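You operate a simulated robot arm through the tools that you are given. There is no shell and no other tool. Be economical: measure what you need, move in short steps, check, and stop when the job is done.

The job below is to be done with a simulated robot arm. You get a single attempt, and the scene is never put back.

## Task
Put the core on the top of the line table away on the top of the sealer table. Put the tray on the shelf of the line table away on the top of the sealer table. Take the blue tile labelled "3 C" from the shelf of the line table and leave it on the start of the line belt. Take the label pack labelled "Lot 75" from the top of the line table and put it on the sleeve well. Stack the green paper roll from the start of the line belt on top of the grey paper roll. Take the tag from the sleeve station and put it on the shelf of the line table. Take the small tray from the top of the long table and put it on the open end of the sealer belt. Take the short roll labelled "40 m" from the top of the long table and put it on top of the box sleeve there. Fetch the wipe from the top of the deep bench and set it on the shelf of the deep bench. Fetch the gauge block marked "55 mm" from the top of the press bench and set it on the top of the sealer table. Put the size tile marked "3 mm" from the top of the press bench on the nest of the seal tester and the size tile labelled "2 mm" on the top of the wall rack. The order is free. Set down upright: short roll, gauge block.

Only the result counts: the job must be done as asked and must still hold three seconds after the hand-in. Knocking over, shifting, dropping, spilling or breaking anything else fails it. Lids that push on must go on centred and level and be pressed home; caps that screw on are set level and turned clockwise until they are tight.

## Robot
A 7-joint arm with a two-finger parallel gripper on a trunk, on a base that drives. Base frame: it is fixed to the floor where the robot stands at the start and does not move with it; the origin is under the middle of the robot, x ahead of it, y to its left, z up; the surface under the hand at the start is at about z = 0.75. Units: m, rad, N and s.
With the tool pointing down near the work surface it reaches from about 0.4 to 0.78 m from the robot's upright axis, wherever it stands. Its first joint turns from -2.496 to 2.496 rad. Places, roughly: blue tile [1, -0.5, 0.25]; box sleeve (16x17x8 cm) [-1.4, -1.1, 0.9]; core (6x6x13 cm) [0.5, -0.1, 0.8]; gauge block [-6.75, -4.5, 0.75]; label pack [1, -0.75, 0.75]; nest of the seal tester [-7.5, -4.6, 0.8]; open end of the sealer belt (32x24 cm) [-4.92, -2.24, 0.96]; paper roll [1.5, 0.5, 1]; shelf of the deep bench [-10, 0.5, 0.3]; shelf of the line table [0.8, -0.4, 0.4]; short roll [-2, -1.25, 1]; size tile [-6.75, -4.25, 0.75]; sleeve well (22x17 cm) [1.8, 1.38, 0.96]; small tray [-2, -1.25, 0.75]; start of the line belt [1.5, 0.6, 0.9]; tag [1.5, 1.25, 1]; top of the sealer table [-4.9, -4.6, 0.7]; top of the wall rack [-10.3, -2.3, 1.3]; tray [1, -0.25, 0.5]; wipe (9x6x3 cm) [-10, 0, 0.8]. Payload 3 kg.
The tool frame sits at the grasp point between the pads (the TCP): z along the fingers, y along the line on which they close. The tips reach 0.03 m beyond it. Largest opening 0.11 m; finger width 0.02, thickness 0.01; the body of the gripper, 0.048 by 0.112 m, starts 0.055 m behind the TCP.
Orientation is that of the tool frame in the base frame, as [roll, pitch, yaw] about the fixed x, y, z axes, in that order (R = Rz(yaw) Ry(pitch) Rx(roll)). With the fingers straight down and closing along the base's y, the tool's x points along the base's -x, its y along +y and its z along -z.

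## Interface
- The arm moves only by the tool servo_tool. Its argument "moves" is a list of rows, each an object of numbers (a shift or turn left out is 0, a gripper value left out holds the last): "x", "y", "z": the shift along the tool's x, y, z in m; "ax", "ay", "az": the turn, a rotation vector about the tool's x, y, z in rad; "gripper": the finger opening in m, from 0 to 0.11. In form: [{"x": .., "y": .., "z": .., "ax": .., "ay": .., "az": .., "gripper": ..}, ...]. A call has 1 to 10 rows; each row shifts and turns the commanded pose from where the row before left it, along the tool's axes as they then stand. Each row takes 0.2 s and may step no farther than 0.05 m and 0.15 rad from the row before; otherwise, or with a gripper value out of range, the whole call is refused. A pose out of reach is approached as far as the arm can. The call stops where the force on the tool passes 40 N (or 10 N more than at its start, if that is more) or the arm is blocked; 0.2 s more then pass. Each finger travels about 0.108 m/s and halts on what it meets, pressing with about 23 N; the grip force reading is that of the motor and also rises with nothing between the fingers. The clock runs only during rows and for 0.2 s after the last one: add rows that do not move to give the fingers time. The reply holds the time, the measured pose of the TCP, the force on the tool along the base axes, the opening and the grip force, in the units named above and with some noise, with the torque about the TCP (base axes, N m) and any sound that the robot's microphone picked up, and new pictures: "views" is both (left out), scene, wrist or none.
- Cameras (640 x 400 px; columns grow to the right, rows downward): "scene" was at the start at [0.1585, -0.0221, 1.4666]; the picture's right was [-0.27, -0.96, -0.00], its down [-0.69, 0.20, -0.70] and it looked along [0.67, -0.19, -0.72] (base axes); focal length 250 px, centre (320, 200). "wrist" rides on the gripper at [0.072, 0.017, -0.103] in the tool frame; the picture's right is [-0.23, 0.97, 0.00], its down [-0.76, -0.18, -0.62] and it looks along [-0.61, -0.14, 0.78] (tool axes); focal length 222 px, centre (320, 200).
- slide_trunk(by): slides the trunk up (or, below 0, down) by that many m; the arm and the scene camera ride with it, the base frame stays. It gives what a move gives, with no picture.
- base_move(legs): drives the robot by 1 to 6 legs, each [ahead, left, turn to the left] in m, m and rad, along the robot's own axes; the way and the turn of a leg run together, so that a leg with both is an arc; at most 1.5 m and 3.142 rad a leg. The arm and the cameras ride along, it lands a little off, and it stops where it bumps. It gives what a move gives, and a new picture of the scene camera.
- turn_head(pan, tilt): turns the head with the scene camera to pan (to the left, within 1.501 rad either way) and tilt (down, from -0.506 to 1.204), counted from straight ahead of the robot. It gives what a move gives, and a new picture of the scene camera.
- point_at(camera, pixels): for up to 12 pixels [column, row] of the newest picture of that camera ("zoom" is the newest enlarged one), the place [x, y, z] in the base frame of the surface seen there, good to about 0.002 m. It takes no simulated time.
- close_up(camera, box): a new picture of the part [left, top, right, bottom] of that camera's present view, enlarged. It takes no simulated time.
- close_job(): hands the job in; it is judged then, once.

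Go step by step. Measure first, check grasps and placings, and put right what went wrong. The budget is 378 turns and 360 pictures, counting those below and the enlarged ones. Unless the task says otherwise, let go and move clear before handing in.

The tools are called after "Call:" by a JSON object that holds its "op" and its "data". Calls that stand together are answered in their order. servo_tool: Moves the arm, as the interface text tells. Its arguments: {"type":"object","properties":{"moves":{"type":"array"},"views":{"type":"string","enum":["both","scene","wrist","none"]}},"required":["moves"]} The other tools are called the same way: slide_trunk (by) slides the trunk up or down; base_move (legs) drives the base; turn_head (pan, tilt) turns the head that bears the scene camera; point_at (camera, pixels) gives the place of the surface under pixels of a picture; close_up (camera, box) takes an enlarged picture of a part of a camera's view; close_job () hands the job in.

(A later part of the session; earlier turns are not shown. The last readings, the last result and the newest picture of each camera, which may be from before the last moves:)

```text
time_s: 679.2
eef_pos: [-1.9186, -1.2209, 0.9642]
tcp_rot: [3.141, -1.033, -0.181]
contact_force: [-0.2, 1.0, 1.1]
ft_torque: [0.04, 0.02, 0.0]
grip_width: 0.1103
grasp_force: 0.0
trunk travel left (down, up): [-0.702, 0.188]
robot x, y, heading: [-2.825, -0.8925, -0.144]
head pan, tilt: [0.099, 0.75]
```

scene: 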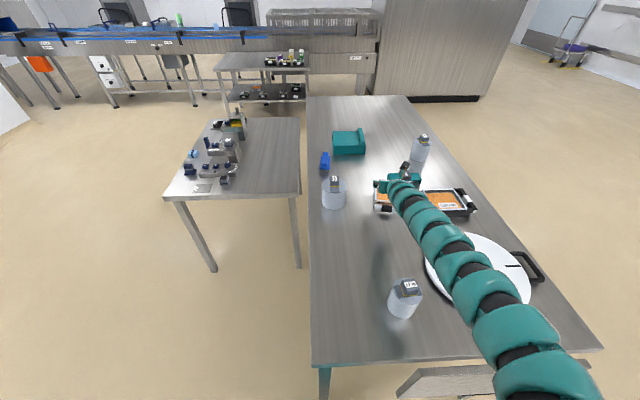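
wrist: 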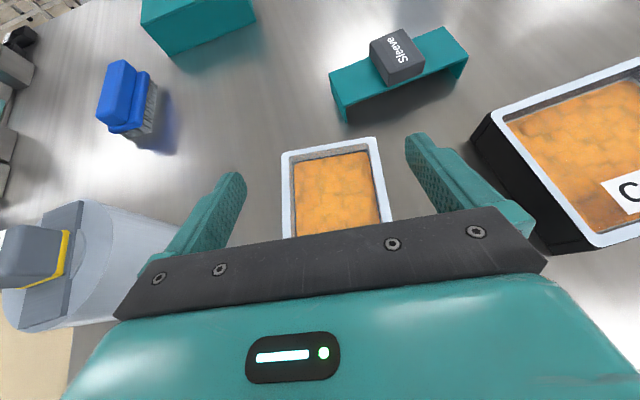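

I check the black tray's edge against the gripper body.

Call:
{"op": "point_at", "data": {"camera": "wrist", "pixels": [[478, 140], [505, 190], [495, 125], [545, 215], [290, 158], [374, 142], [385, 210], [287, 225], [590, 245]]}}

```text
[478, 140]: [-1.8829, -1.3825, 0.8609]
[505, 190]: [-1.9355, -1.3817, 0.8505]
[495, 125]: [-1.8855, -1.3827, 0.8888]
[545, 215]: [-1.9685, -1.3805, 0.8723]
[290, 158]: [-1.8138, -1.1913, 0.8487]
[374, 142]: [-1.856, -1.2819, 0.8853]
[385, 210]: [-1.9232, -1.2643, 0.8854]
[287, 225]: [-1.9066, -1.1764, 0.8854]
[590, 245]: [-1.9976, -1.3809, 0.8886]
```

Centred within a millimetre, with good clearances. I lower to z≈0.888 and grip.

Call:
{"op": "slide_trunk", "data": {"by": -0.075}}

Call:
{"op": "servo_tool", "data": {"moves": [{"gripper": 0.07}, {}, {}], "views": "wrist"}}

```text
time_s: 680.3
eef_pos: [-1.9185, -1.2209, 0.8887]
tcp_rot: [3.142, -1.03, -0.182]
contact_force: [0.2, -0.2, 0.1]
ft_torque: [-0.05, -0.01, 0.03]
grip_width: 0.11
grasp_force: 0.1
trunk travel left (down, up): [-0.627, 0.263]
robot x, y, heading: [-2.8326, -0.8876, -0.143]
head pan, tilt: [0.099, 0.75]
```

```text
time_s: 681.1
eef_pos: [-1.9181, -1.2214, 0.8904]
tcp_rot: [3.141, -1.033, -0.182]
contact_force: [1.2, -0.1, 2.2]
ft_torque: [0.0, -0.05, -0.08]
grip_width: 0.1002
grasp_force: 23.4
trunk travel left (down, up): [-0.627, 0.263]
robot x, y, heading: [-2.8288, -0.8874, -0.145]
head pan, tilt: [0.099, 0.75]
```

wrist: 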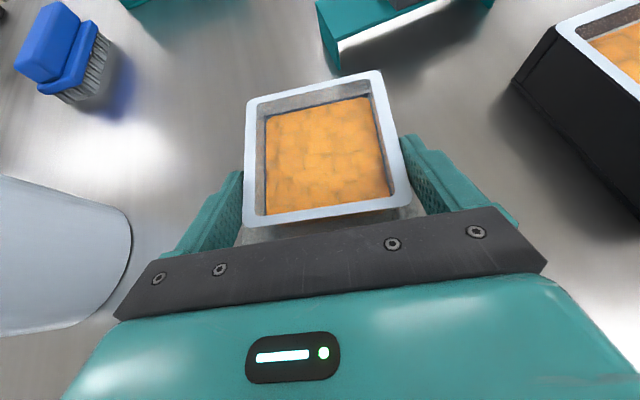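

Gripped at 0.100. I lift and back off, then look at the sealer belt's open end.

Call:
{"op": "slide_trunk", "data": {"by": 0.26}}

Call:
{"op": "base_move", "data": {"legs": [[-0.45, 0, 0], [0, 0, -2.99], [0, 1.2, 0]]}}

Call:
{"op": "turn_head", "data": {"pan": 0.0, "tilt": 0.5}}

```text
time_s: 683.8
eef_pos: [-1.917, -1.222, 1.1485]
tcp_rot: [-3.141, -1.031, -0.182]
contact_force: [-0.6, -0.5, -1.7]
ft_torque: [-0.03, 0.04, 0.02]
grip_width: 0.0998
grasp_force: 23.0
trunk travel left (down, up): [-0.887, 0.003]
robot x, y, heading: [-2.8266, -0.8883, -0.147]
head pan, tilt: [0.099, 0.75]
```

```text
time_s: 699.2
eef_pos: [-4.2321, -1.8132, 1.1489]
tcp_rot: [3.141, -1.031, 3.094]
contact_force: [-0.7, -0.5, -1.1]
ft_torque: [-0.03, -0.04, 0.02]
grip_width: 0.0998
grasp_force: 22.8
trunk travel left (down, up): [-0.887, 0.003]
robot x, y, heading: [-3.2905, -2.018, 3.135]
head pan, tilt: [0.099, 0.75]
```

scene: 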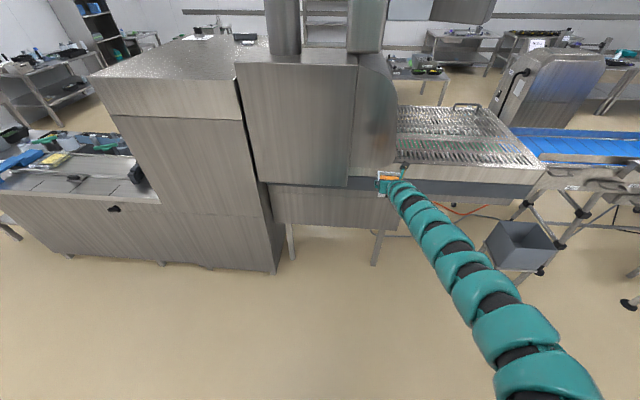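

```text
time_s: 700.0
eef_pos: [-4.2318, -1.8125, 1.1484]
tcp_rot: [-3.141, -1.03, 3.092]
contact_force: [0.5, -0.5, -1.7]
ft_torque: [0.0, -0.03, 0.04]
grip_width: 0.0995
grasp_force: 23.2
trunk travel left (down, up): [-0.887, 0.003]
robot x, y, heading: [-3.2899, -2.021, 3.128]
head pan, tilt: [0.0, 0.499]
```

scene: 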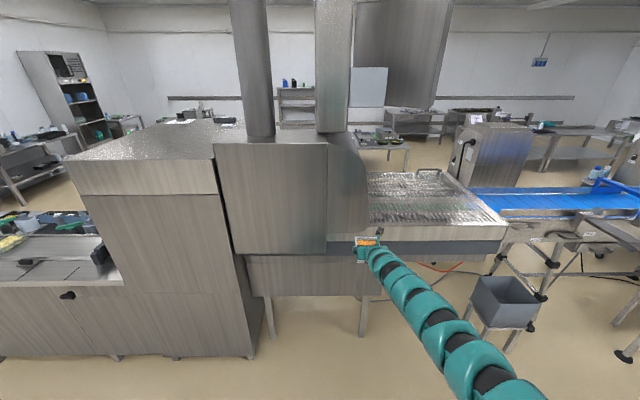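

The belt's east side is walled, and its open end was visible from the west. I carry the tray around via the south aisle.

Call:
{"op": "base_move", "data": {"legs": [[-0.25, 0, 0.014], [0, 1.5, 0], [0, 1.5, 0], [0, 0.4, 0], [1.5, 0, 0], [1.4, 0, 0]]}}

Call:
{"op": "base_move", "data": {"legs": [[0.45, 0, 0], [0, 0, -1.57], [1.5, 0, 0], [0.95, 0, 0]]}}

Call:
{"op": "turn_head", "data": {"pan": -1.3, "tilt": 0.55}}

```text
time_s: 731.6
eef_pos: [-6.859, -5.336, 1.1484]
tcp_rot: [3.141, -1.03, 3.141]
contact_force: [-0.1, 0.3, -1.7]
ft_torque: [0.04, -0.07, -0.02]
grip_width: 0.0998
grasp_force: 23.5
trunk travel left (down, up): [-0.887, 0.003]
robot x, y, heading: [-5.91, -5.5002, -3.109]
head pan, tilt: [0.0, 0.499]
```

scene: 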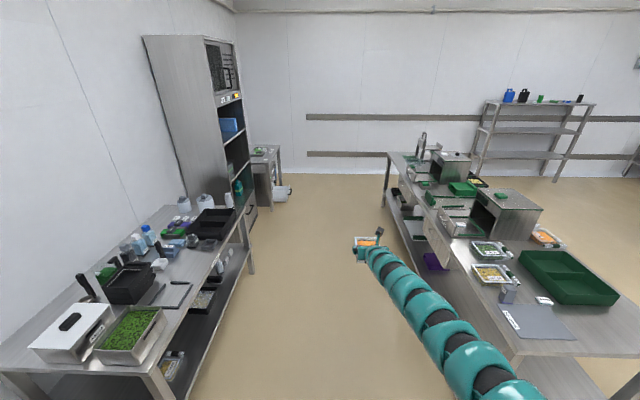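

```text
time_s: 749.7
eef_pos: [-6.3199, -2.1143, 1.1477]
tcp_rot: [3.14, -1.028, 1.588]
contact_force: [-0.5, 0.2, -1.7]
ft_torque: [-0.03, -0.02, -0.01]
grip_width: 0.0998
grasp_force: 22.3
trunk travel left (down, up): [-0.887, 0.003]
robot x, y, heading: [-6.4634, -3.0668, 1.622]
head pan, tilt: [0.0, 0.499]
```

scene: 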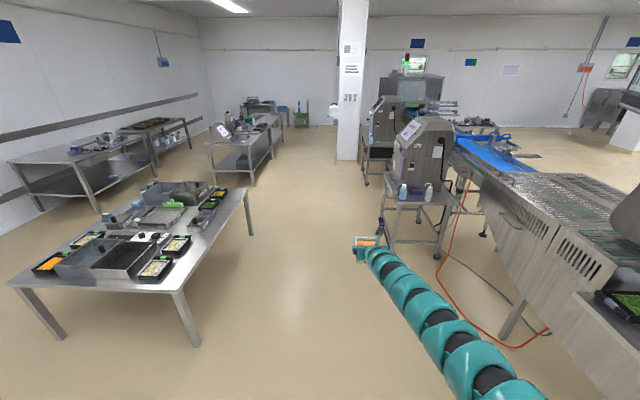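

```text
time_s: 751.1
eef_pos: [-6.32, -2.1141, 1.1475]
tcp_rot: [3.141, -1.029, 1.587]
contact_force: [0.4, -1.1, -1.5]
ft_torque: [-0.05, -0.02, -0.01]
grip_width: 0.0998
grasp_force: 22.9
trunk travel left (down, up): [-0.887, 0.003]
robot x, y, heading: [-6.4633, -3.0669, 1.623]
head pan, tilt: [-1.3, 0.55]
```

scene: 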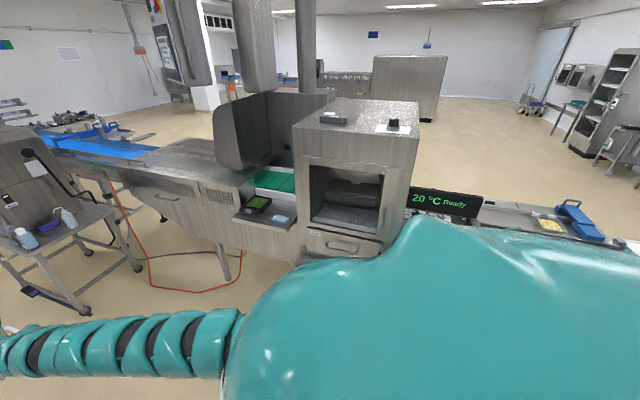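

I measure the open belt end and its surroundings.

Call:
{"op": "close_up", "data": {"camera": "scene", "box": [200, 80, 400, 260]}}

Call:
{"op": "point_at", "data": {"camera": "scene", "pixels": [[275, 178], [262, 172], [290, 185], [257, 203], [283, 218], [262, 225], [300, 155], [215, 130], [255, 160], [310, 105], [140, 210], [230, 130]]}}

```text
2.22 times, centred on (300, 170) of scene
```

zoom: 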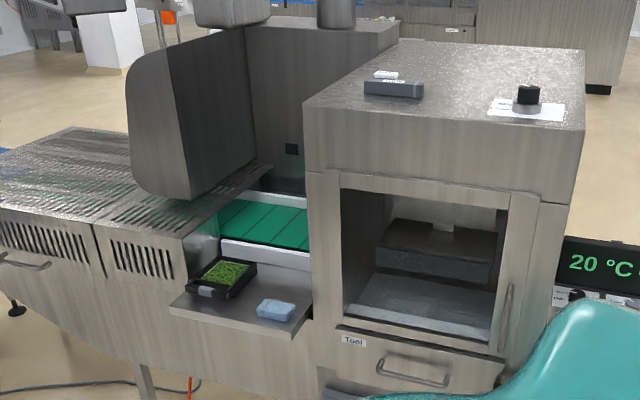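

```text
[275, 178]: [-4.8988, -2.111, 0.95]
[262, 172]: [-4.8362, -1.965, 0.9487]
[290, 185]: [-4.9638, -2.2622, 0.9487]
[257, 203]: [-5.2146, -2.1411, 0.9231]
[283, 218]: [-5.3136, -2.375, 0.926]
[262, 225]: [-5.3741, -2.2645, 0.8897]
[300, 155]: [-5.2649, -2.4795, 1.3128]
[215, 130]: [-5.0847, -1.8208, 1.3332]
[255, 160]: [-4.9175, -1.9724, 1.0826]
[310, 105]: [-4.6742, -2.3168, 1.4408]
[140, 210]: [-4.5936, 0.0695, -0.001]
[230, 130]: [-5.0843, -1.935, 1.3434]
```

The open end is green belt at z 0.949 (x −5.05…−4.8, y −2.48…−1.97). I turn east and line up in front of it.

Call:
{"op": "base_move", "data": {"legs": [[-0.05, 0, -1.583], [0, 1.04, 0]]}}

Call:
{"op": "turn_head", "data": {"pan": 0.1, "tilt": 0.6}}

Call:
{"op": "point_at", "data": {"camera": "scene", "pixels": [[320, 150], [320, 170], [300, 160], [280, 150], [350, 160], [260, 120], [400, 150]]}}

```text
time_s: 760.3
eef_pos: [-5.5848, -2.2256, 1.1472]
tcp_rot: [3.139, -1.032, 0.002]
contact_force: [-0.1, 0.7, -1.4]
ft_torque: [-0.01, 0.06, 0.02]
grip_width: 0.0998
grasp_force: 22.7
trunk travel left (down, up): [-0.887, 0.003]
robot x, y, heading: [-6.536, -2.0678, 0.039]
head pan, tilt: [-1.3, 0.55]
```

scene: 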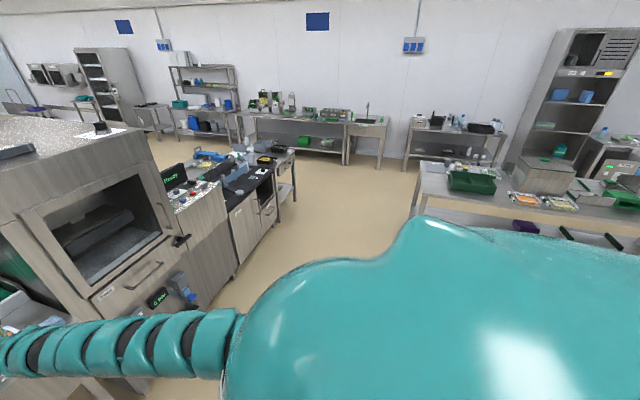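

```text
time_s: 761.9
eef_pos: [-5.5857, -2.2246, 1.1475]
tcp_rot: [3.141, -1.03, 0.001]
contact_force: [0.3, -0.2, -1.7]
ft_torque: [0.0, 0.0, 0.02]
grip_width: 0.0997
grasp_force: 22.7
trunk travel left (down, up): [-0.887, 0.003]
robot x, y, heading: [-6.5359, -2.0656, 0.037]
head pan, tilt: [0.099, 0.6]
```

scene: 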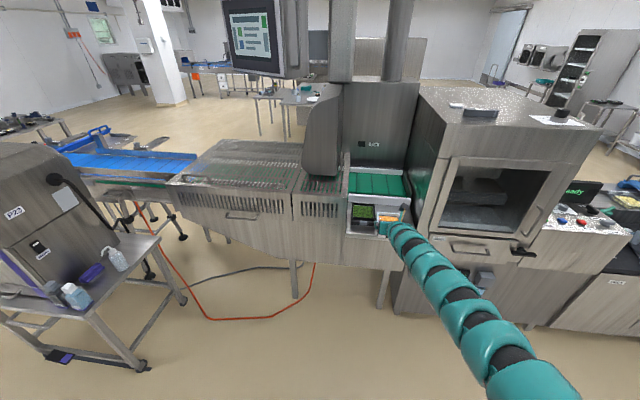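

```text
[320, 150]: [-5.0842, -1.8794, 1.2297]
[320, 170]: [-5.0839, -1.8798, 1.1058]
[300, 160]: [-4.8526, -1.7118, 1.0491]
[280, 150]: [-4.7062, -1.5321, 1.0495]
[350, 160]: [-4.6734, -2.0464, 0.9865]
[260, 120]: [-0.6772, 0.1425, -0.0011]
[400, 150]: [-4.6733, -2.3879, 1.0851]
```

Call:
{"op": "point_at", "data": {"camera": "scene", "pixels": [[158, 240], [184, 303], [100, 345], [375, 180], [352, 195], [408, 195], [380, 195], [380, 200], [345, 150]]}}

```text
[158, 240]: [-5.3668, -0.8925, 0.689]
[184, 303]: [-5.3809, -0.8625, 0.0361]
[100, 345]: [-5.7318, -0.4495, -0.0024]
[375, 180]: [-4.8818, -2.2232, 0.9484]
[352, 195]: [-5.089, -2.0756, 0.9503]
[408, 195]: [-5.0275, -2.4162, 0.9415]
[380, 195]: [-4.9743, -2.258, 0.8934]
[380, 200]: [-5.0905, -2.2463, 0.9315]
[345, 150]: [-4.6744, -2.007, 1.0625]
```

I drive the tray over the belt end, then lower in stages.

Call:
{"op": "base_move", "data": {"legs": [[0.643, -0.03, 0]]}}

Call:
{"op": "slide_trunk", "data": {"by": -0.1}}

Call:
{"op": "servo_tool", "data": {"moves": [{}], "views": "both"}}

```text
time_s: 765.5
eef_pos: [-4.937, -2.2235, 1.1475]
tcp_rot: [3.139, -1.029, 0.006]
contact_force: [0.6, 0.4, -0.7]
ft_torque: [0.01, 0.03, -0.02]
grip_width: 0.0998
grasp_force: 23.1
trunk travel left (down, up): [-0.887, 0.003]
robot x, y, heading: [-5.8935, -2.067, 0.044]
head pan, tilt: [0.099, 0.6]
```

scene: 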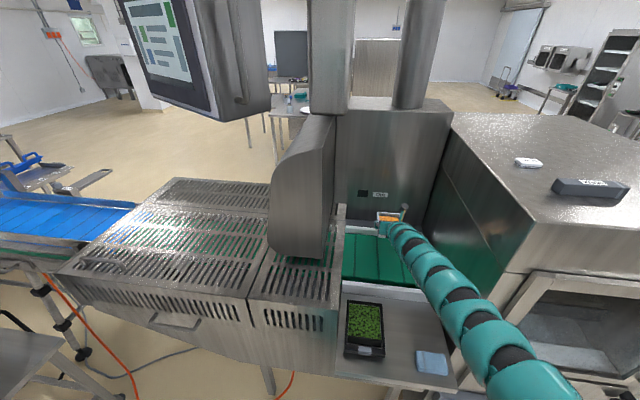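

```text
time_s: 766.8
eef_pos: [-4.9367, -2.2242, 1.0487]
tcp_rot: [3.14, -1.029, 0.008]
contact_force: [1.0, 0.5, -1.2]
ft_torque: [0.01, 0.02, 0.05]
grip_width: 0.0993
grasp_force: 22.8
trunk travel left (down, up): [-0.787, 0.103]
robot x, y, heading: [-5.8846, -2.0722, 0.04]
head pan, tilt: [0.099, 0.6]
```

```text
time_s: 767.2
eef_pos: [-4.9369, -2.2245, 1.0487]
tcp_rot: [-3.139, -1.03, 0.007]
contact_force: [0.3, -0.2, -1.8]
ft_torque: [0.01, 0.04, 0.0]
grip_width: 0.0995
grasp_force: 23.5
trunk travel left (down, up): [-0.787, 0.103]
robot x, y, heading: [-5.8898, -2.0704, 0.047]
head pan, tilt: [0.099, 0.6]
```

scene: 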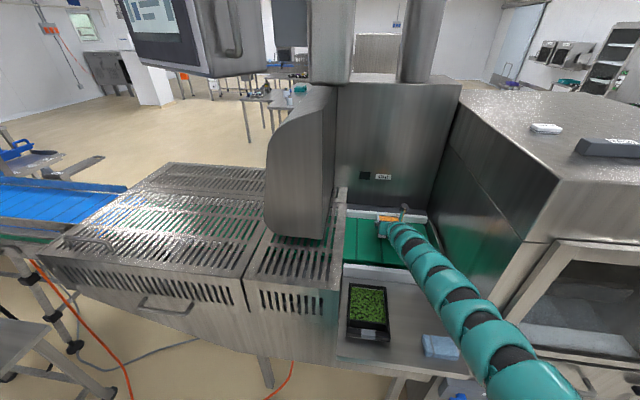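
wrist: 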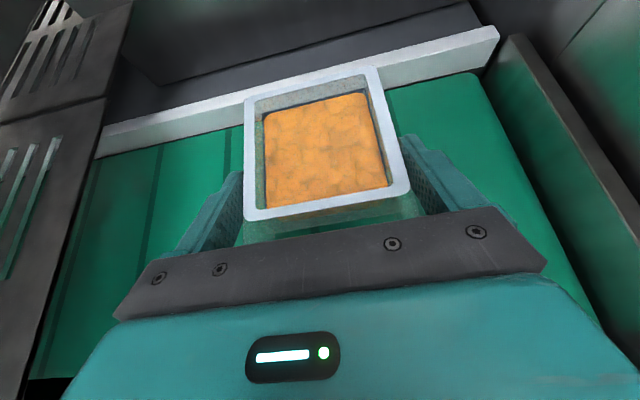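

Call:
{"op": "point_at", "data": {"camera": "wrist", "pixels": [[440, 70], [180, 130], [480, 120], [150, 200], [545, 230], [420, 110]]}}

```text
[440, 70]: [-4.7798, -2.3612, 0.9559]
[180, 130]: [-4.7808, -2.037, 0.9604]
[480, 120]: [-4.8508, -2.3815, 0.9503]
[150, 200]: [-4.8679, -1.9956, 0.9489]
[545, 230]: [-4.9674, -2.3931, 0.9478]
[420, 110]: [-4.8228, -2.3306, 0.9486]
```

All clear (rail at x −4.78). I lower the tray onto the belt.

Call:
{"op": "slide_trunk", "data": {"by": -0.058}}

Call:
{"op": "slide_trunk", "data": {"by": -0.003}}

```text
time_s: 768.2
eef_pos: [-4.9367, -2.2231, 0.99]
tcp_rot: [-3.141, -1.029, 0.009]
contact_force: [-0.3, 0.1, -1.6]
ft_torque: [0.01, -0.02, -0.01]
grip_width: 0.0997
grasp_force: 22.9
trunk travel left (down, up): [-0.729, 0.161]
robot x, y, heading: [-5.8914, -2.0689, 0.046]
head pan, tilt: [0.099, 0.6]
```

```text
time_s: 768.7
eef_pos: [-4.9367, -2.2232, 0.9899]
tcp_rot: [3.14, -1.034, 0.008]
contact_force: [2.6, -0.4, 7.2]
ft_torque: [-0.29, -0.71, 0.02]
grip_width: 0.0997
grasp_force: 22.8
trunk travel left (down, up): [-0.726, 0.164]
robot x, y, heading: [-5.8881, -2.0745, 0.045]
head pan, tilt: [0.099, 0.6]
```

Call:
{"op": "servo_tool", "data": {"moves": [{"gripper": 0.105}, {"gripper": 0.11}, {}, {}], "views": "none"}}

Call:
{"op": "slide_trunk", "data": {"by": 0.16}}

Call:
{"op": "base_move", "data": {"legs": [[-0.5, 0, 0]]}}

Call:
{"op": "close_up", "data": {"camera": "scene", "box": [300, 120, 440, 250]}}

```text
time_s: 769.7
eef_pos: [-4.9376, -2.222, 0.9862]
tcp_rot: [3.141, -1.03, 0.008]
contact_force: [0.1, 1.0, -0.7]
ft_torque: [-0.02, -0.01, -0.01]
grip_width: 0.1101
grasp_force: 0.2
trunk travel left (down, up): [-0.726, 0.164]
robot x, y, heading: [-5.8888, -2.0679, 0.042]
head pan, tilt: [0.099, 0.6]
```

```text
time_s: 771.5
eef_pos: [-4.9369, -2.224, 1.1469]
tcp_rot: [-3.141, -1.031, 0.008]
contact_force: [0.2, 0.7, -0.2]
ft_torque: [-0.03, 0.01, 0.04]
grip_width: 0.1099
grasp_force: 0.1
trunk travel left (down, up): [-0.886, 0.004]
robot x, y, heading: [-5.8901, -2.0701, 0.045]
head pan, tilt: [0.099, 0.6]
```

```text
time_s: 774.5
eef_pos: [-5.4373, -2.2427, 1.1475]
tcp_rot: [-3.141, -1.031, 0.012]
contact_force: [0.0, -0.7, -0.1]
ft_torque: [0.01, 0.0, 0.06]
grip_width: 0.1098
grasp_force: 0.1
trunk travel left (down, up): [-0.886, 0.004]
robot x, y, heading: [-6.3918, -2.0947, 0.043]
head pan, tilt: [0.099, 0.6]
```

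scene: 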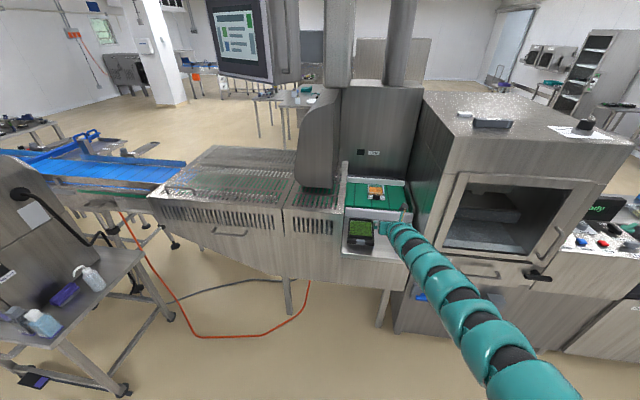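

```text
3.08 times, centred on (370, 185) of scene
```

zoom: 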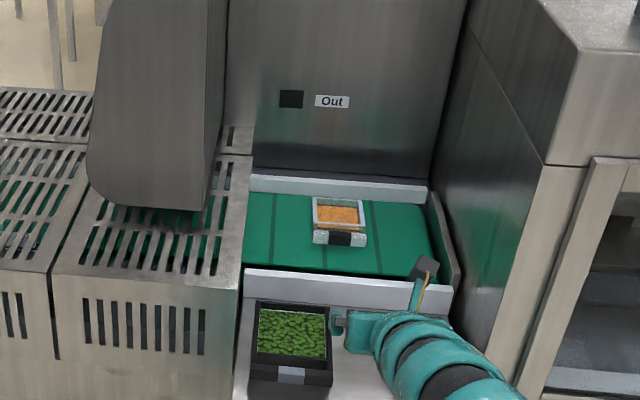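

The small tray sits on the belt's open end. Now I return to the long table for the 40 m roll.

Call:
{"op": "base_move", "data": {"legs": [[0, -0.98, 0], [0, 0, 1.528], [-1.5, 0, 0], [-0.86, 0, 0], [0, 0, 1.57]]}}

Call:
{"op": "base_move", "data": {"legs": [[-1.5, 0, 0], [-1.5, 0, 0], [0, 0, -1.57], [0, -1.35, 0], [1.5, 0, 0], [1.1, 0, 0]]}}

```text
time_s: 798.4
eef_pos: [-7.3113, -5.2346, 1.1468]
tcp_rot: [3.138, -1.03, 3.089]
contact_force: [-0.5, 0.3, 0.0]
ft_torque: [-0.01, -0.03, -0.02]
grip_width: 0.1101
grasp_force: 0.0
trunk travel left (down, up): [-0.886, 0.004]
robot x, y, heading: [-6.3683, -5.4394, 3.118]
head pan, tilt: [0.099, 0.6]
```

scene: 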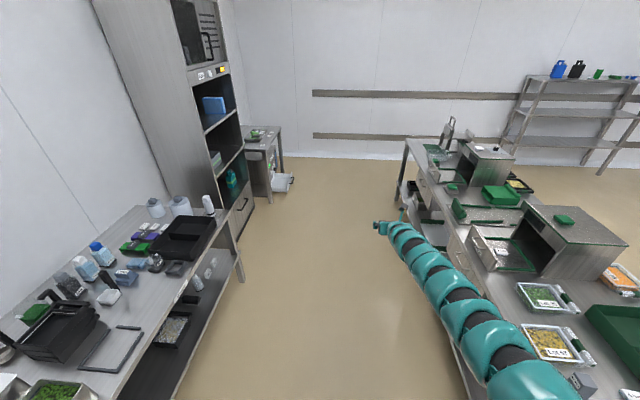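

```text
time_s: 835.2
eef_pos: [-1.8323, -1.934, 1.1463]
tcp_rot: [3.141, -1.031, 1.541]
contact_force: [-0.4, 0.2, -0.2]
ft_torque: [0.01, -0.02, 0.0]
grip_width: 0.1103
grasp_force: 0.0
trunk travel left (down, up): [-0.886, 0.004]
robot x, y, heading: [-2.0212, -2.8782, 1.575]
head pan, tilt: [0.099, 0.6]
```

scene: 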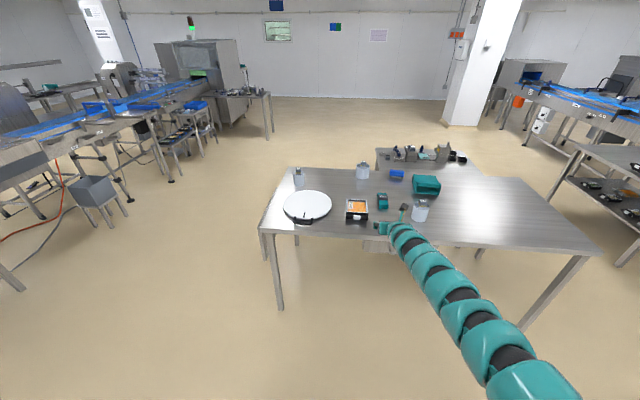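

I restore the shallow tilt and extend the arm, then rotate the base so the reach is straight ahead.

Call:
{"op": "servo_tool", "data": {"moves": [{"ay": 0.13}, {"ay": 0.13}, {"z": 0.02, "x": 0.006}, {}], "views": "none"}}

Call:
{"op": "base_move", "data": {"legs": [[0.2, -0.05, 0.195]]}}

Call:
{"op": "close_up", "data": {"camera": "scene", "box": [320, 130, 460, 230]}}

```text
time_s: 836.2
eef_pos: [-1.831, -1.9138, 1.1485]
tcp_rot: [3.14, -1.29, 1.538]
contact_force: [-0.1, 0.7, 0.3]
ft_torque: [-0.01, 0.0, 0.01]
grip_width: 0.11
grasp_force: 0.1
trunk travel left (down, up): [-0.886, 0.004]
robot x, y, heading: [-2.022, -2.878, 1.571]
head pan, tilt: [0.099, 0.6]
```

```text
time_s: 837.9
eef_pos: [-1.9917, -1.6884, 1.146]
tcp_rot: [3.141, -1.289, 1.737]
contact_force: [-0.1, -0.2, -1.0]
ft_torque: [0.01, -0.01, 0.0]
grip_width: 0.1097
grasp_force: 0.1
trunk travel left (down, up): [-0.886, 0.004]
robot x, y, heading: [-1.9911, -2.675, 1.774]
head pan, tilt: [0.099, 0.6]
```

scene: 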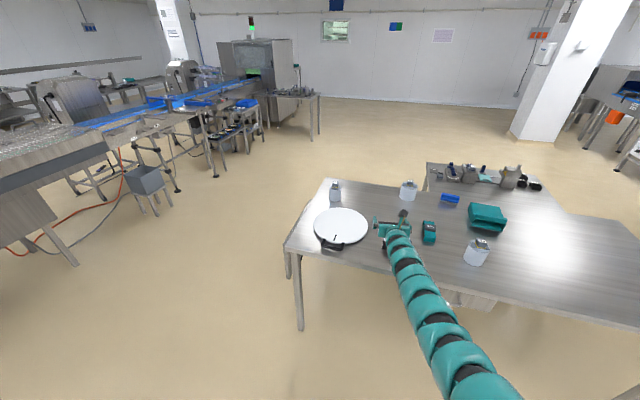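

```text
4.00 times, centred on (390, 180) of scene
```

zoom: 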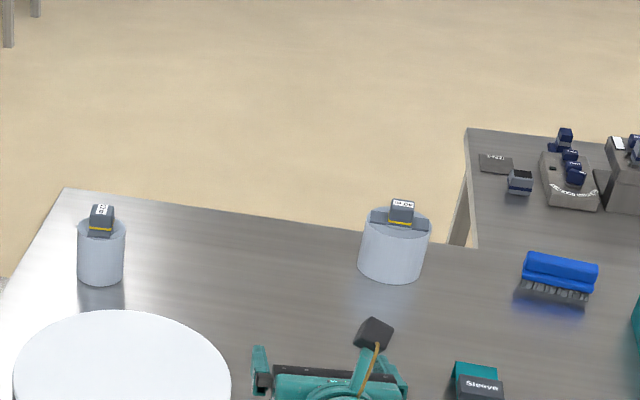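

Call:
{"op": "point_at", "data": {"camera": "zoom", "pixels": [[393, 258], [363, 255], [425, 255], [392, 275], [375, 215], [402, 205], [420, 220], [372, 228], [410, 232], [85, 255], [122, 255]]}}

```text
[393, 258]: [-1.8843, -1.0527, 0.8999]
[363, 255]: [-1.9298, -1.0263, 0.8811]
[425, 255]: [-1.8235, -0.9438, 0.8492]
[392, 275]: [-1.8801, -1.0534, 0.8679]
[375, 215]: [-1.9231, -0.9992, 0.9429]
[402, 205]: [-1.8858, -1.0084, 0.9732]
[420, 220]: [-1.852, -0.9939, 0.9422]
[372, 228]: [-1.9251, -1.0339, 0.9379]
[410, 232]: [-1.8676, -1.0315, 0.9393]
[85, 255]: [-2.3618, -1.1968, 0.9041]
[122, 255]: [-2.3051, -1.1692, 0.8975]
```

The 40 m roll's centre is (-1.884,-1.006), radius 0.048, body top 0.942. Standing south would crowd the table, so I take it from the west.

Call:
{"op": "base_move", "data": {"legs": [[0, 1.25, 0], [0, 0, -1.571], [0.194, 0.94, 0], [0.194, 0.94, 0]]}}

Call:
{"op": "close_up", "data": {"camera": "scene", "box": [250, 130, 410, 250]}}

```text
time_s: 857.1
eef_pos: [-2.247, -0.9956, 1.1468]
tcp_rot: [3.14, -1.29, 0.176]
contact_force: [1.0, -0.2, -0.3]
ft_torque: [0.01, 0.01, 0.0]
grip_width: 0.1101
grasp_force: 0.1
trunk travel left (down, up): [-0.886, 0.004]
robot x, y, heading: [-3.2306, -1.0083, 0.211]
head pan, tilt: [0.099, 0.6]
```

scene: 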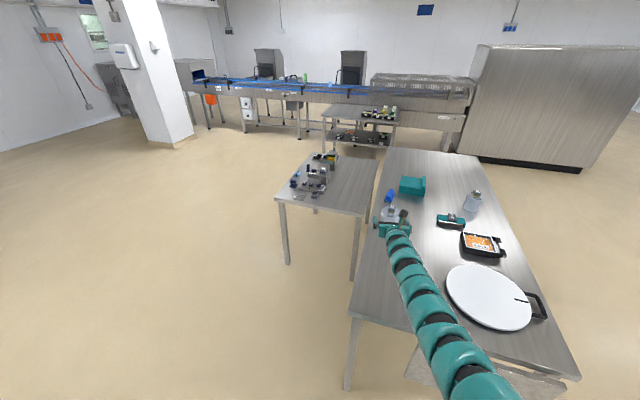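

```text
3.33 times, centred on (330, 190) of scene
```

zoom: 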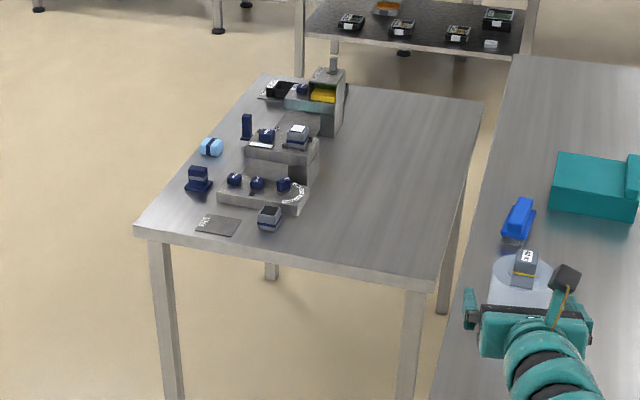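

I move over the roll and check alignment from above before lowering.

Call:
{"op": "base_move", "data": {"legs": [[0.345, -0.087, 0]]}}

Call:
{"op": "servo_tool", "data": {"moves": [{}], "views": "wrist"}}

Call:
{"op": "point_at", "data": {"camera": "wrist", "pixels": [[300, 200], [350, 200], [330, 210], [320, 190], [290, 190]]}}

```text
time_s: 859.5
eef_pos: [-1.8885, -1.0103, 1.1469]
tcp_rot: [3.141, -1.29, 0.172]
contact_force: [-0.1, 0.2, -0.2]
ft_torque: [-0.01, 0.02, 0.01]
grip_width: 0.1099
grasp_force: 0.0
trunk travel left (down, up): [-0.886, 0.004]
robot x, y, heading: [-2.8759, -1.0202, 0.212]
head pan, tilt: [0.099, 0.6]
```

scene: 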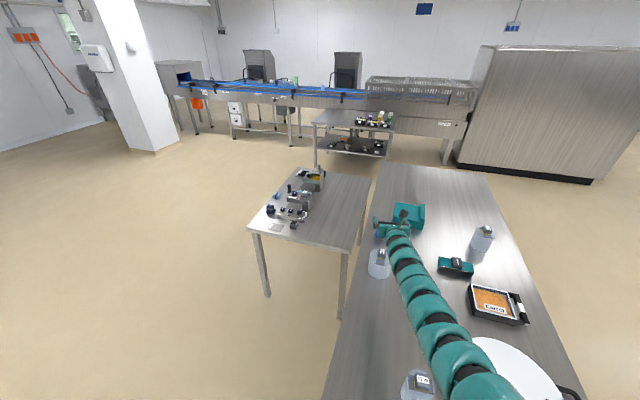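

```text
time_s: 859.9
eef_pos: [-1.8895, -1.0104, 1.1475]
tcp_rot: [3.141, -1.289, 0.172]
contact_force: [-0.6, 0.8, 0.0]
ft_torque: [0.0, -0.01, -0.01]
grip_width: 0.11
grasp_force: 0.1
trunk travel left (down, up): [-0.886, 0.004]
robot x, y, heading: [-2.8729, -1.0203, 0.21]
head pan, tilt: [0.099, 0.6]
```

wrist: 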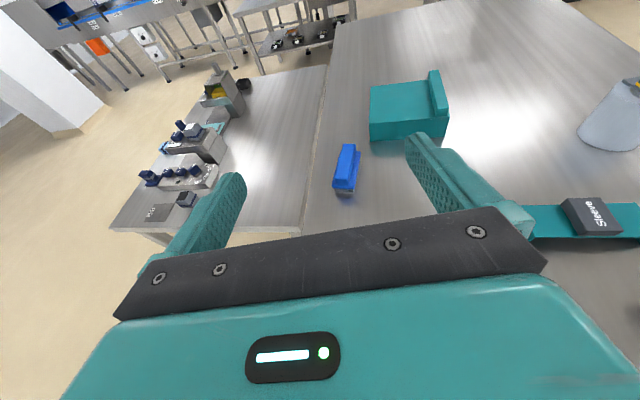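

```text
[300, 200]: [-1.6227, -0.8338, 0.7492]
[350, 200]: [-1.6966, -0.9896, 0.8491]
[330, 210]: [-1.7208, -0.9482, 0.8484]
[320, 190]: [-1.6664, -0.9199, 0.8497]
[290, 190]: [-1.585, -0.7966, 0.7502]
```

Call:
{"op": "close_up", "data": {"camera": "scene", "box": [340, 220, 420, 300]}}

Call:
{"op": "point_at", "data": {"camera": "zoom", "pixels": [[235, 240], [265, 205], [300, 240], [285, 300], [310, 265], [250, 270], [320, 225], [255, 320], [330, 320]]}}

```text
5.00 times, centred on (380, 260) of scene
```

zoom: 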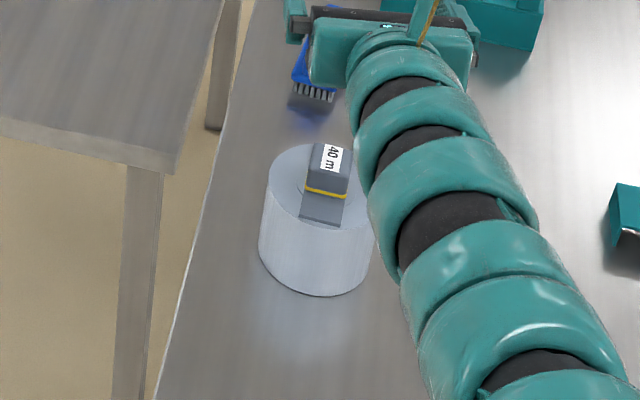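

```text
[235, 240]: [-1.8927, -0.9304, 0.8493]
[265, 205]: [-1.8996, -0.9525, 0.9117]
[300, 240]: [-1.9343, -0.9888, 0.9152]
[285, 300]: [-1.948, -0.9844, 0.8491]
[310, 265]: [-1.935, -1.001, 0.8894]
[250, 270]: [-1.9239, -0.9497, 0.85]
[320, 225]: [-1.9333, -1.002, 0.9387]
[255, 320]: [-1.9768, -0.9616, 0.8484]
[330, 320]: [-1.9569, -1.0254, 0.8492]
```

The roll's centre is (-1.885,-1.003), diameter about 0.10. I shift 6.5 mm left and 8 mm back for clearance, then lower.

Call:
{"op": "servo_tool", "data": {"moves": [{"y": -0.0065, "z": -0.008}, {}], "views": "none"}}

Call:
{"op": "slide_trunk", "data": {"by": -0.13}}

Call:
{"op": "servo_tool", "data": {"moves": [{}], "views": "wrist"}}

```text
time_s: 860.5
eef_pos: [-1.8978, -1.005, 1.1481]
tcp_rot: [3.138, -1.287, 0.174]
contact_force: [-0.5, 0.8, 0.1]
ft_torque: [0.02, -0.02, 0.03]
grip_width: 0.11
grasp_force: 0.1
trunk travel left (down, up): [-0.886, 0.004]
robot x, y, heading: [-2.8723, -1.0182, 0.207]
head pan, tilt: [0.099, 0.6]
```

```text
time_s: 862.0
eef_pos: [-1.8982, -1.0049, 1.0201]
tcp_rot: [3.14, -1.29, 0.172]
contact_force: [0.6, -0.4, 0.3]
ft_torque: [0.0, 0.0, -0.01]
grip_width: 0.1099
grasp_force: 0.1
trunk travel left (down, up): [-0.756, 0.134]
robot x, y, heading: [-2.8729, -1.0207, 0.209]
head pan, tilt: [0.099, 0.6]
```

```text
time_s: 862.4
eef_pos: [-1.8978, -1.0049, 1.0192]
tcp_rot: [3.14, -1.29, 0.172]
contact_force: [0.2, 0.5, 0.3]
ft_torque: [0.03, 0.03, 0.0]
grip_width: 0.1099
grasp_force: 0.1
trunk travel left (down, up): [-0.756, 0.134]
robot x, y, heading: [-2.8746, -1.0196, 0.203]
head pan, tilt: [0.099, 0.6]
```

wrist: 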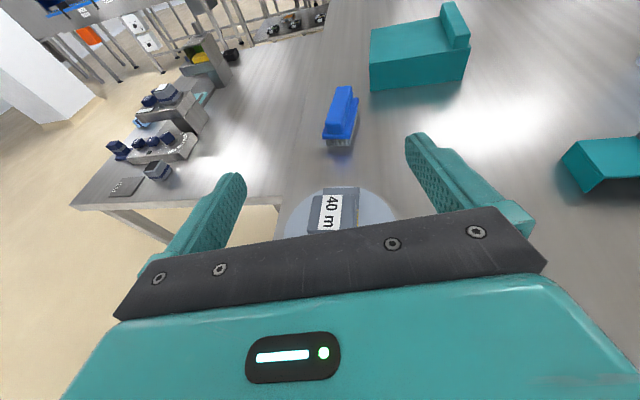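

Call:
{"op": "point_at", "data": {"camera": "wrist", "pixels": [[287, 225], [300, 203], [345, 188], [375, 197], [393, 212], [330, 195]]}}

```text
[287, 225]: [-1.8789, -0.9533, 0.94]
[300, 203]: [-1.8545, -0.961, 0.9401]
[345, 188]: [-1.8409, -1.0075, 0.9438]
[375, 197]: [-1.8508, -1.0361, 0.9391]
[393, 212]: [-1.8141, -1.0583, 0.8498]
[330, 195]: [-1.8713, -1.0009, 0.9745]
```

Centred within 2 mm. I lower to z≈0.888 and grip.

Call:
{"op": "slide_trunk", "data": {"by": -0.07}}

Call:
{"op": "slide_trunk", "data": {"by": -0.06}}

Call:
{"op": "servo_tool", "data": {"moves": [{"gripper": 0.07}, {}, {}], "views": "wrist"}}

```text
time_s: 863.5
eef_pos: [-1.8976, -1.0056, 0.9599]
tcp_rot: [3.138, -1.303, 0.176]
contact_force: [13.9, -0.4, 37.7]
ft_torque: [0.77, -1.13, -0.02]
grip_width: 0.1097
grasp_force: 0.1
trunk travel left (down, up): [-0.686, 0.204]
robot x, y, heading: [-2.8758, -1.0193, 0.204]
head pan, tilt: [0.099, 0.6]
```

```text
time_s: 863.9
eef_pos: [-1.8954, -1.0038, 0.9609]
tcp_rot: [3.139, -1.314, 0.179]
contact_force: [4.4, 1.6, 14.7]
ft_torque: [0.45, -0.42, 0.03]
grip_width: 0.11
grasp_force: 0.1
trunk travel left (down, up): [-0.684, 0.206]
robot x, y, heading: [-2.874, -1.0159, 0.209]
head pan, tilt: [0.099, 0.6]
stopped: the force on the tool passed its limit at 56 N (the readings are from after the stop); the commanded pose is now the measured one
```

```text
time_s: 864.6
eef_pos: [-1.8957, -1.0029, 0.9597]
tcp_rot: [3.139, -1.311, 0.18]
contact_force: [3.7, 5.0, 22.3]
ft_torque: [0.51, -0.63, 0.32]
grip_width: 0.0739
grasp_force: 4.4
trunk travel left (down, up): [-0.684, 0.206]
robot x, y, heading: [-2.8733, -1.0209, 0.21]
head pan, tilt: [0.099, 0.6]
```

wrist: 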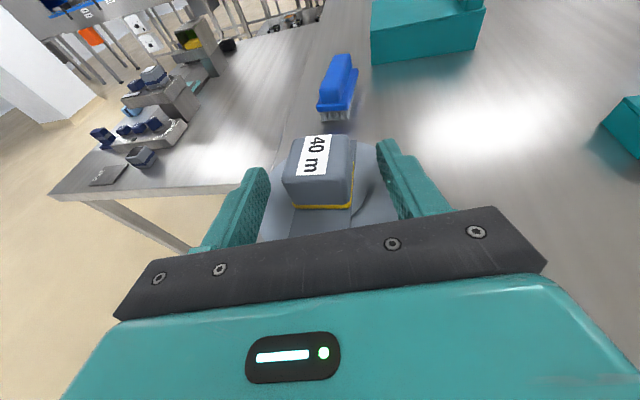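

The fingertips rest on the roll's top rather than its sides: its body is nearly as wide as the full opening. The fingers straddle the labelled cap, which is the graspable part. I raise 3 mm and close on the cap.

Call:
{"op": "slide_trunk", "data": {"by": 0.006}}

Call:
{"op": "servo_tool", "data": {"moves": [{"gripper": 0.0}, {}, {}], "views": "wrist"}}

```text
time_s: 865.2
eef_pos: [-1.897, -1.0057, 0.961]
tcp_rot: [3.139, -1.302, 0.176]
contact_force: [-2.9, 1.7, 6.3]
ft_torque: [0.32, -0.1, 0.14]
grip_width: 0.0712
grasp_force: 1.3
trunk travel left (down, up): [-0.69, 0.2]
robot x, y, heading: [-2.8772, -1.018, 0.209]
head pan, tilt: [0.099, 0.6]
```

```text
time_s: 866.0
eef_pos: [-1.896, -1.0058, 0.9603]
tcp_rot: [3.14, -1.301, 0.176]
contact_force: [0.1, -0.7, 0.2]
ft_torque: [0.05, -0.01, -0.03]
grip_width: 0.036
grasp_force: 23.3
trunk travel left (down, up): [-0.69, 0.2]
robot x, y, heading: [-2.8763, -1.0199, 0.205]
head pan, tilt: [0.099, 0.6]
```

wrist: 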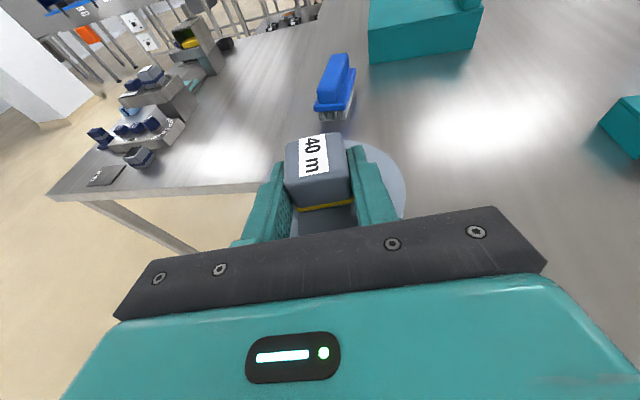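

The cap is gripped at 0.036. I lift and check that the whole roll comes up.

Call:
{"op": "slide_trunk", "data": {"by": 0.1}}

Call:
{"op": "turn_head", "data": {"pan": 0.0, "tilt": 0.6}}

Call:
{"op": "close_up", "data": {"camera": "scene", "box": [320, 180, 480, 300]}}

```text
time_s: 867.3
eef_pos: [-1.8943, -1.0045, 1.0607]
tcp_rot: [3.141, -1.303, 0.175]
contact_force: [0.4, 0.3, -4.7]
ft_torque: [0.01, 0.06, -0.02]
grip_width: 0.0363
grasp_force: 22.8
trunk travel left (down, up): [-0.79, 0.1]
robot x, y, heading: [-2.874, -1.0161, 0.207]
head pan, tilt: [0.099, 0.6]
```

```text
time_s: 868.0
eef_pos: [-1.8938, -1.0058, 1.0605]
tcp_rot: [3.14, -1.304, 0.175]
contact_force: [-0.6, 0.5, -3.8]
ft_torque: [-0.01, 0.06, -0.02]
grip_width: 0.036
grasp_force: 23.0
trunk travel left (down, up): [-0.79, 0.1]
robot x, y, heading: [-2.8754, -1.019, 0.211]
head pan, tilt: [0.0, 0.6]
```

scene: 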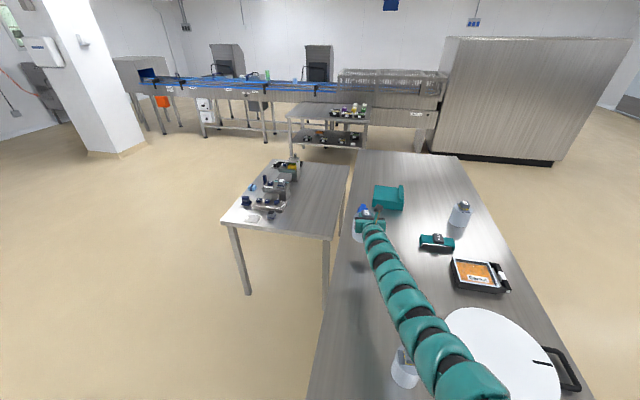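

```text
3.33 times, centred on (400, 240) of scene
```

zoom: 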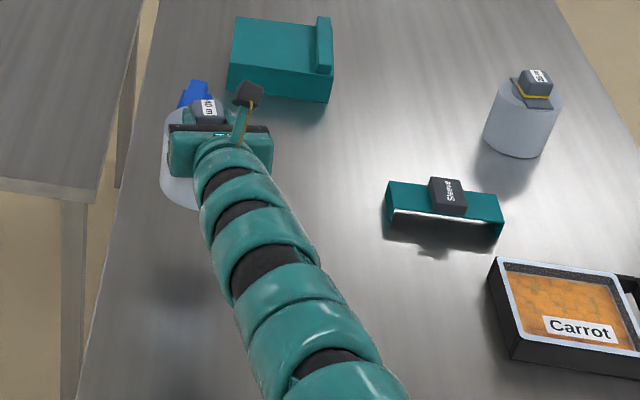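

The whole roll lifts (≈0.4 kg). I measure the box sleeve's top.

Call:
{"op": "point_at", "data": {"camera": "zoom", "pixels": [[240, 20], [310, 24], [312, 68], [233, 62], [275, 42], [322, 25], [324, 65], [328, 22], [275, 85], [330, 95], [232, 90]]}}

```text
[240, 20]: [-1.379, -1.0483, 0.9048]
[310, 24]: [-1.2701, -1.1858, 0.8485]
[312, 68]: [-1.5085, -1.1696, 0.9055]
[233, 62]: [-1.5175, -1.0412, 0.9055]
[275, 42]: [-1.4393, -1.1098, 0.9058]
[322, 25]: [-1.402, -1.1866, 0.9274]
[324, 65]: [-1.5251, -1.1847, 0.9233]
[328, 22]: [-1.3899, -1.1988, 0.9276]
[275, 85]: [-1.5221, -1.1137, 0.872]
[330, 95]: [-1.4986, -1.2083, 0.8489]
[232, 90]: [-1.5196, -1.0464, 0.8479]
```

Sleeve top is flat at z 0.9055 (x −1.525…−1.365, y −1.175…−1.035). I carry the roll around to the south side.

Call:
{"op": "slide_trunk", "data": {"by": 0.097}}

Call:
{"op": "base_move", "data": {"legs": [[-0.352, 0.074, 0], [-0.195, -0.93, 0], [-0.195, -0.93, 0], [0, 0, 1.567], [-0.178, -0.866, 0], [-0.178, -0.866, 0]]}}

```text
time_s: 869.3
eef_pos: [-1.8941, -1.0051, 1.1573]
tcp_rot: [3.14, -1.303, 0.176]
contact_force: [-0.2, -0.4, -4.1]
ft_torque: [0.02, 0.06, 0.01]
grip_width: 0.036
grasp_force: 23.4
trunk travel left (down, up): [-0.887, 0.003]
robot x, y, heading: [-2.8733, -1.0212, 0.208]
head pan, tilt: [0.0, 0.6]
```

```text
time_s: 893.1
eef_pos: [-1.4437, -1.9848, 1.158]
tcp_rot: [-3.139, -1.304, 1.719]
contact_force: [0.4, 0.1, -4.5]
ft_torque: [-0.06, 0.0, -0.02]
grip_width: 0.0359
grasp_force: 23.0
trunk travel left (down, up): [-0.887, 0.003]
robot x, y, heading: [-1.4589, -2.9608, 1.75]
head pan, tilt: [0.0, 0.6]
```

scene: 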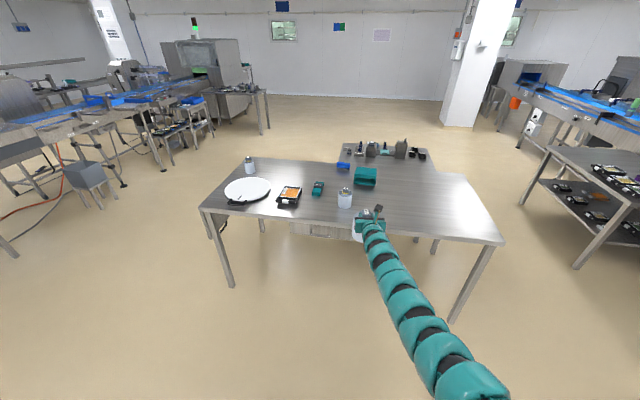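

I move the roll over the sleeve.

Call:
{"op": "base_move", "data": {"legs": [[0.856, -0.155, 0]]}}

Call:
{"op": "slide_trunk", "data": {"by": -0.1}}

Call:
{"op": "servo_tool", "data": {"moves": [{}], "views": "both"}}

Call:
{"op": "close_up", "data": {"camera": "scene", "box": [290, 180, 450, 300]}}

```text
time_s: 897.7
eef_pos: [-1.4429, -1.1143, 1.158]
tcp_rot: [3.139, -1.304, 1.718]
contact_force: [0.0, 0.7, -3.9]
ft_torque: [-0.06, 0.0, -0.05]
grip_width: 0.036
grasp_force: 22.8
trunk travel left (down, up): [-0.887, 0.003]
robot x, y, heading: [-1.4583, -2.089, 1.748]
head pan, tilt: [0.0, 0.6]
```

scene: 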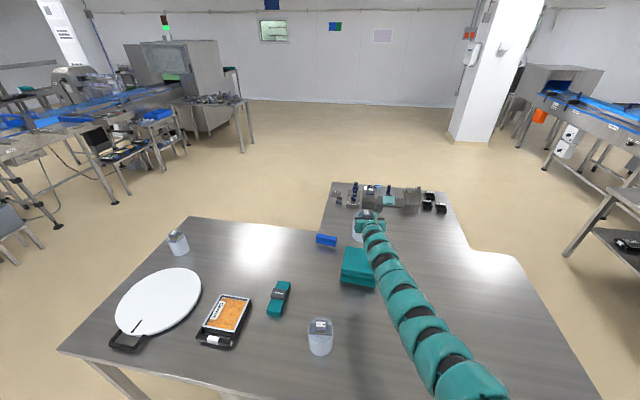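

```text
time_s: 899.1
eef_pos: [-1.4436, -1.1142, 1.0589]
tcp_rot: [3.141, -1.303, 1.72]
contact_force: [-1.2, 0.2, -4.0]
ft_torque: [-0.05, -0.01, -0.03]
grip_width: 0.0356
grasp_force: 22.7
trunk travel left (down, up): [-0.787, 0.103]
robot x, y, heading: [-1.4571, -2.0934, 1.752]
head pan, tilt: [0.0, 0.6]
```

```text
time_s: 899.5
eef_pos: [-1.4426, -1.1147, 1.0567]
tcp_rot: [3.141, -1.304, 1.719]
contact_force: [0.3, -0.6, -4.0]
ft_torque: [-0.05, -0.01, 0.0]
grip_width: 0.0358
grasp_force: 23.0
trunk travel left (down, up): [-0.787, 0.103]
robot x, y, heading: [-1.4602, -2.0893, 1.755]
head pan, tilt: [0.0, 0.6]
```

scene: 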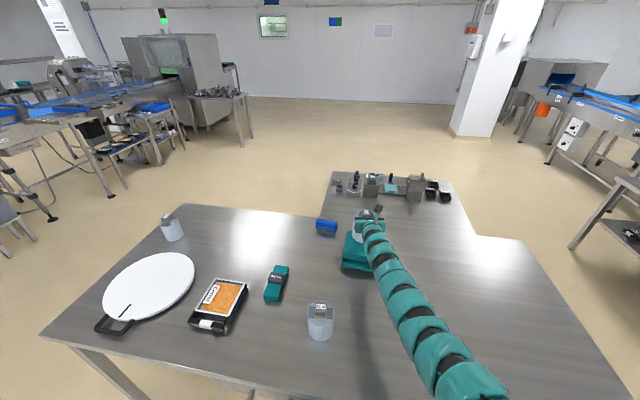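
wrist: 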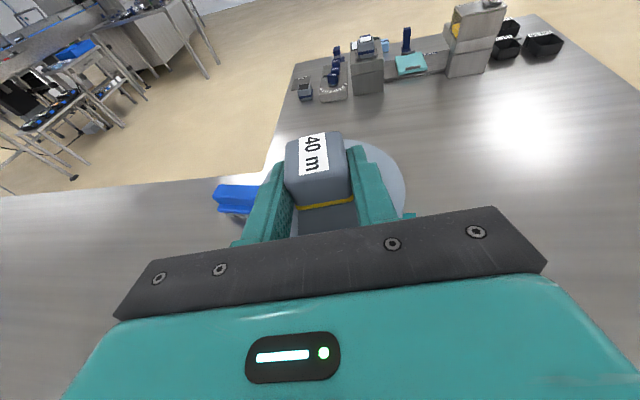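

```text
3.33 times, centred on (370, 240) of scene
```

zoom: 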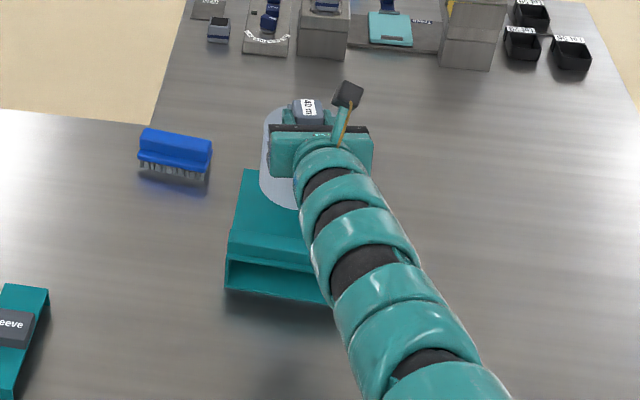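

Call:
{"op": "point_at", "data": {"camera": "zoom", "pixels": [[264, 170], [270, 190], [285, 203], [262, 140], [250, 190], [245, 175], [268, 205]]}}

```text
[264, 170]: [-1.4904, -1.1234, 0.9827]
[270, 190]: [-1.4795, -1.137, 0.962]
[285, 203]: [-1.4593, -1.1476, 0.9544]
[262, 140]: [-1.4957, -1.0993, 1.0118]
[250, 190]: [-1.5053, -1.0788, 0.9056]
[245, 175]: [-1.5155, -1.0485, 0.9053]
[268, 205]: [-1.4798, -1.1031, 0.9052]
```

The roll's centre is (-1.446,-1.100), well within the sleeve's flat top. I lower to contact.

Call:
{"op": "slide_trunk", "data": {"by": -0.038}}

Call:
{"op": "slide_trunk", "data": {"by": -0.003}}

```text
time_s: 900.3
eef_pos: [-1.4435, -1.1133, 1.0192]
tcp_rot: [3.139, -1.302, 1.719]
contact_force: [0.2, 0.2, -4.4]
ft_torque: [-0.09, 0.0, -0.02]
grip_width: 0.0359
grasp_force: 23.4
trunk travel left (down, up): [-0.749, 0.141]
robot x, y, heading: [-1.4583, -2.098, 1.752]
head pan, tilt: [0.0, 0.6]
```

```text
time_s: 900.8
eef_pos: [-1.4435, -1.1135, 1.0169]
tcp_rot: [3.141, -1.304, 1.719]
contact_force: [-0.1, -0.5, -3.7]
ft_torque: [-0.08, 0.01, -0.03]
grip_width: 0.0359
grasp_force: 22.9
trunk travel left (down, up): [-0.746, 0.144]
robot x, y, heading: [-1.4559, -2.0919, 1.75]
head pan, tilt: [0.0, 0.6]
```

Call:
{"op": "slide_trunk", "data": {"by": -0.002}}

Call:
{"op": "slide_trunk", "data": {"by": -0.002}}

```text
time_s: 901.3
eef_pos: [-1.4441, -1.1142, 1.016]
tcp_rot: [3.139, -1.305, 1.719]
contact_force: [0.3, 1.6, 2.1]
ft_torque: [-0.11, 0.05, -0.01]
grip_width: 0.0358
grasp_force: 22.6
trunk travel left (down, up): [-0.744, 0.146]
robot x, y, heading: [-1.4555, -2.0953, 1.747]
head pan, tilt: [0.0, 0.6]
```

```text
time_s: 901.8
eef_pos: [-1.443, -1.1154, 1.0159]
tcp_rot: [3.137, -1.309, 1.72]
contact_force: [-0.2, 4.6, 12.4]
ft_torque: [-0.18, 0.11, -0.01]
grip_width: 0.0361
grasp_force: 23.5
trunk travel left (down, up): [-0.742, 0.148]
robot x, y, heading: [-1.458, -2.0948, 1.751]
head pan, tilt: [0.0, 0.6]
```

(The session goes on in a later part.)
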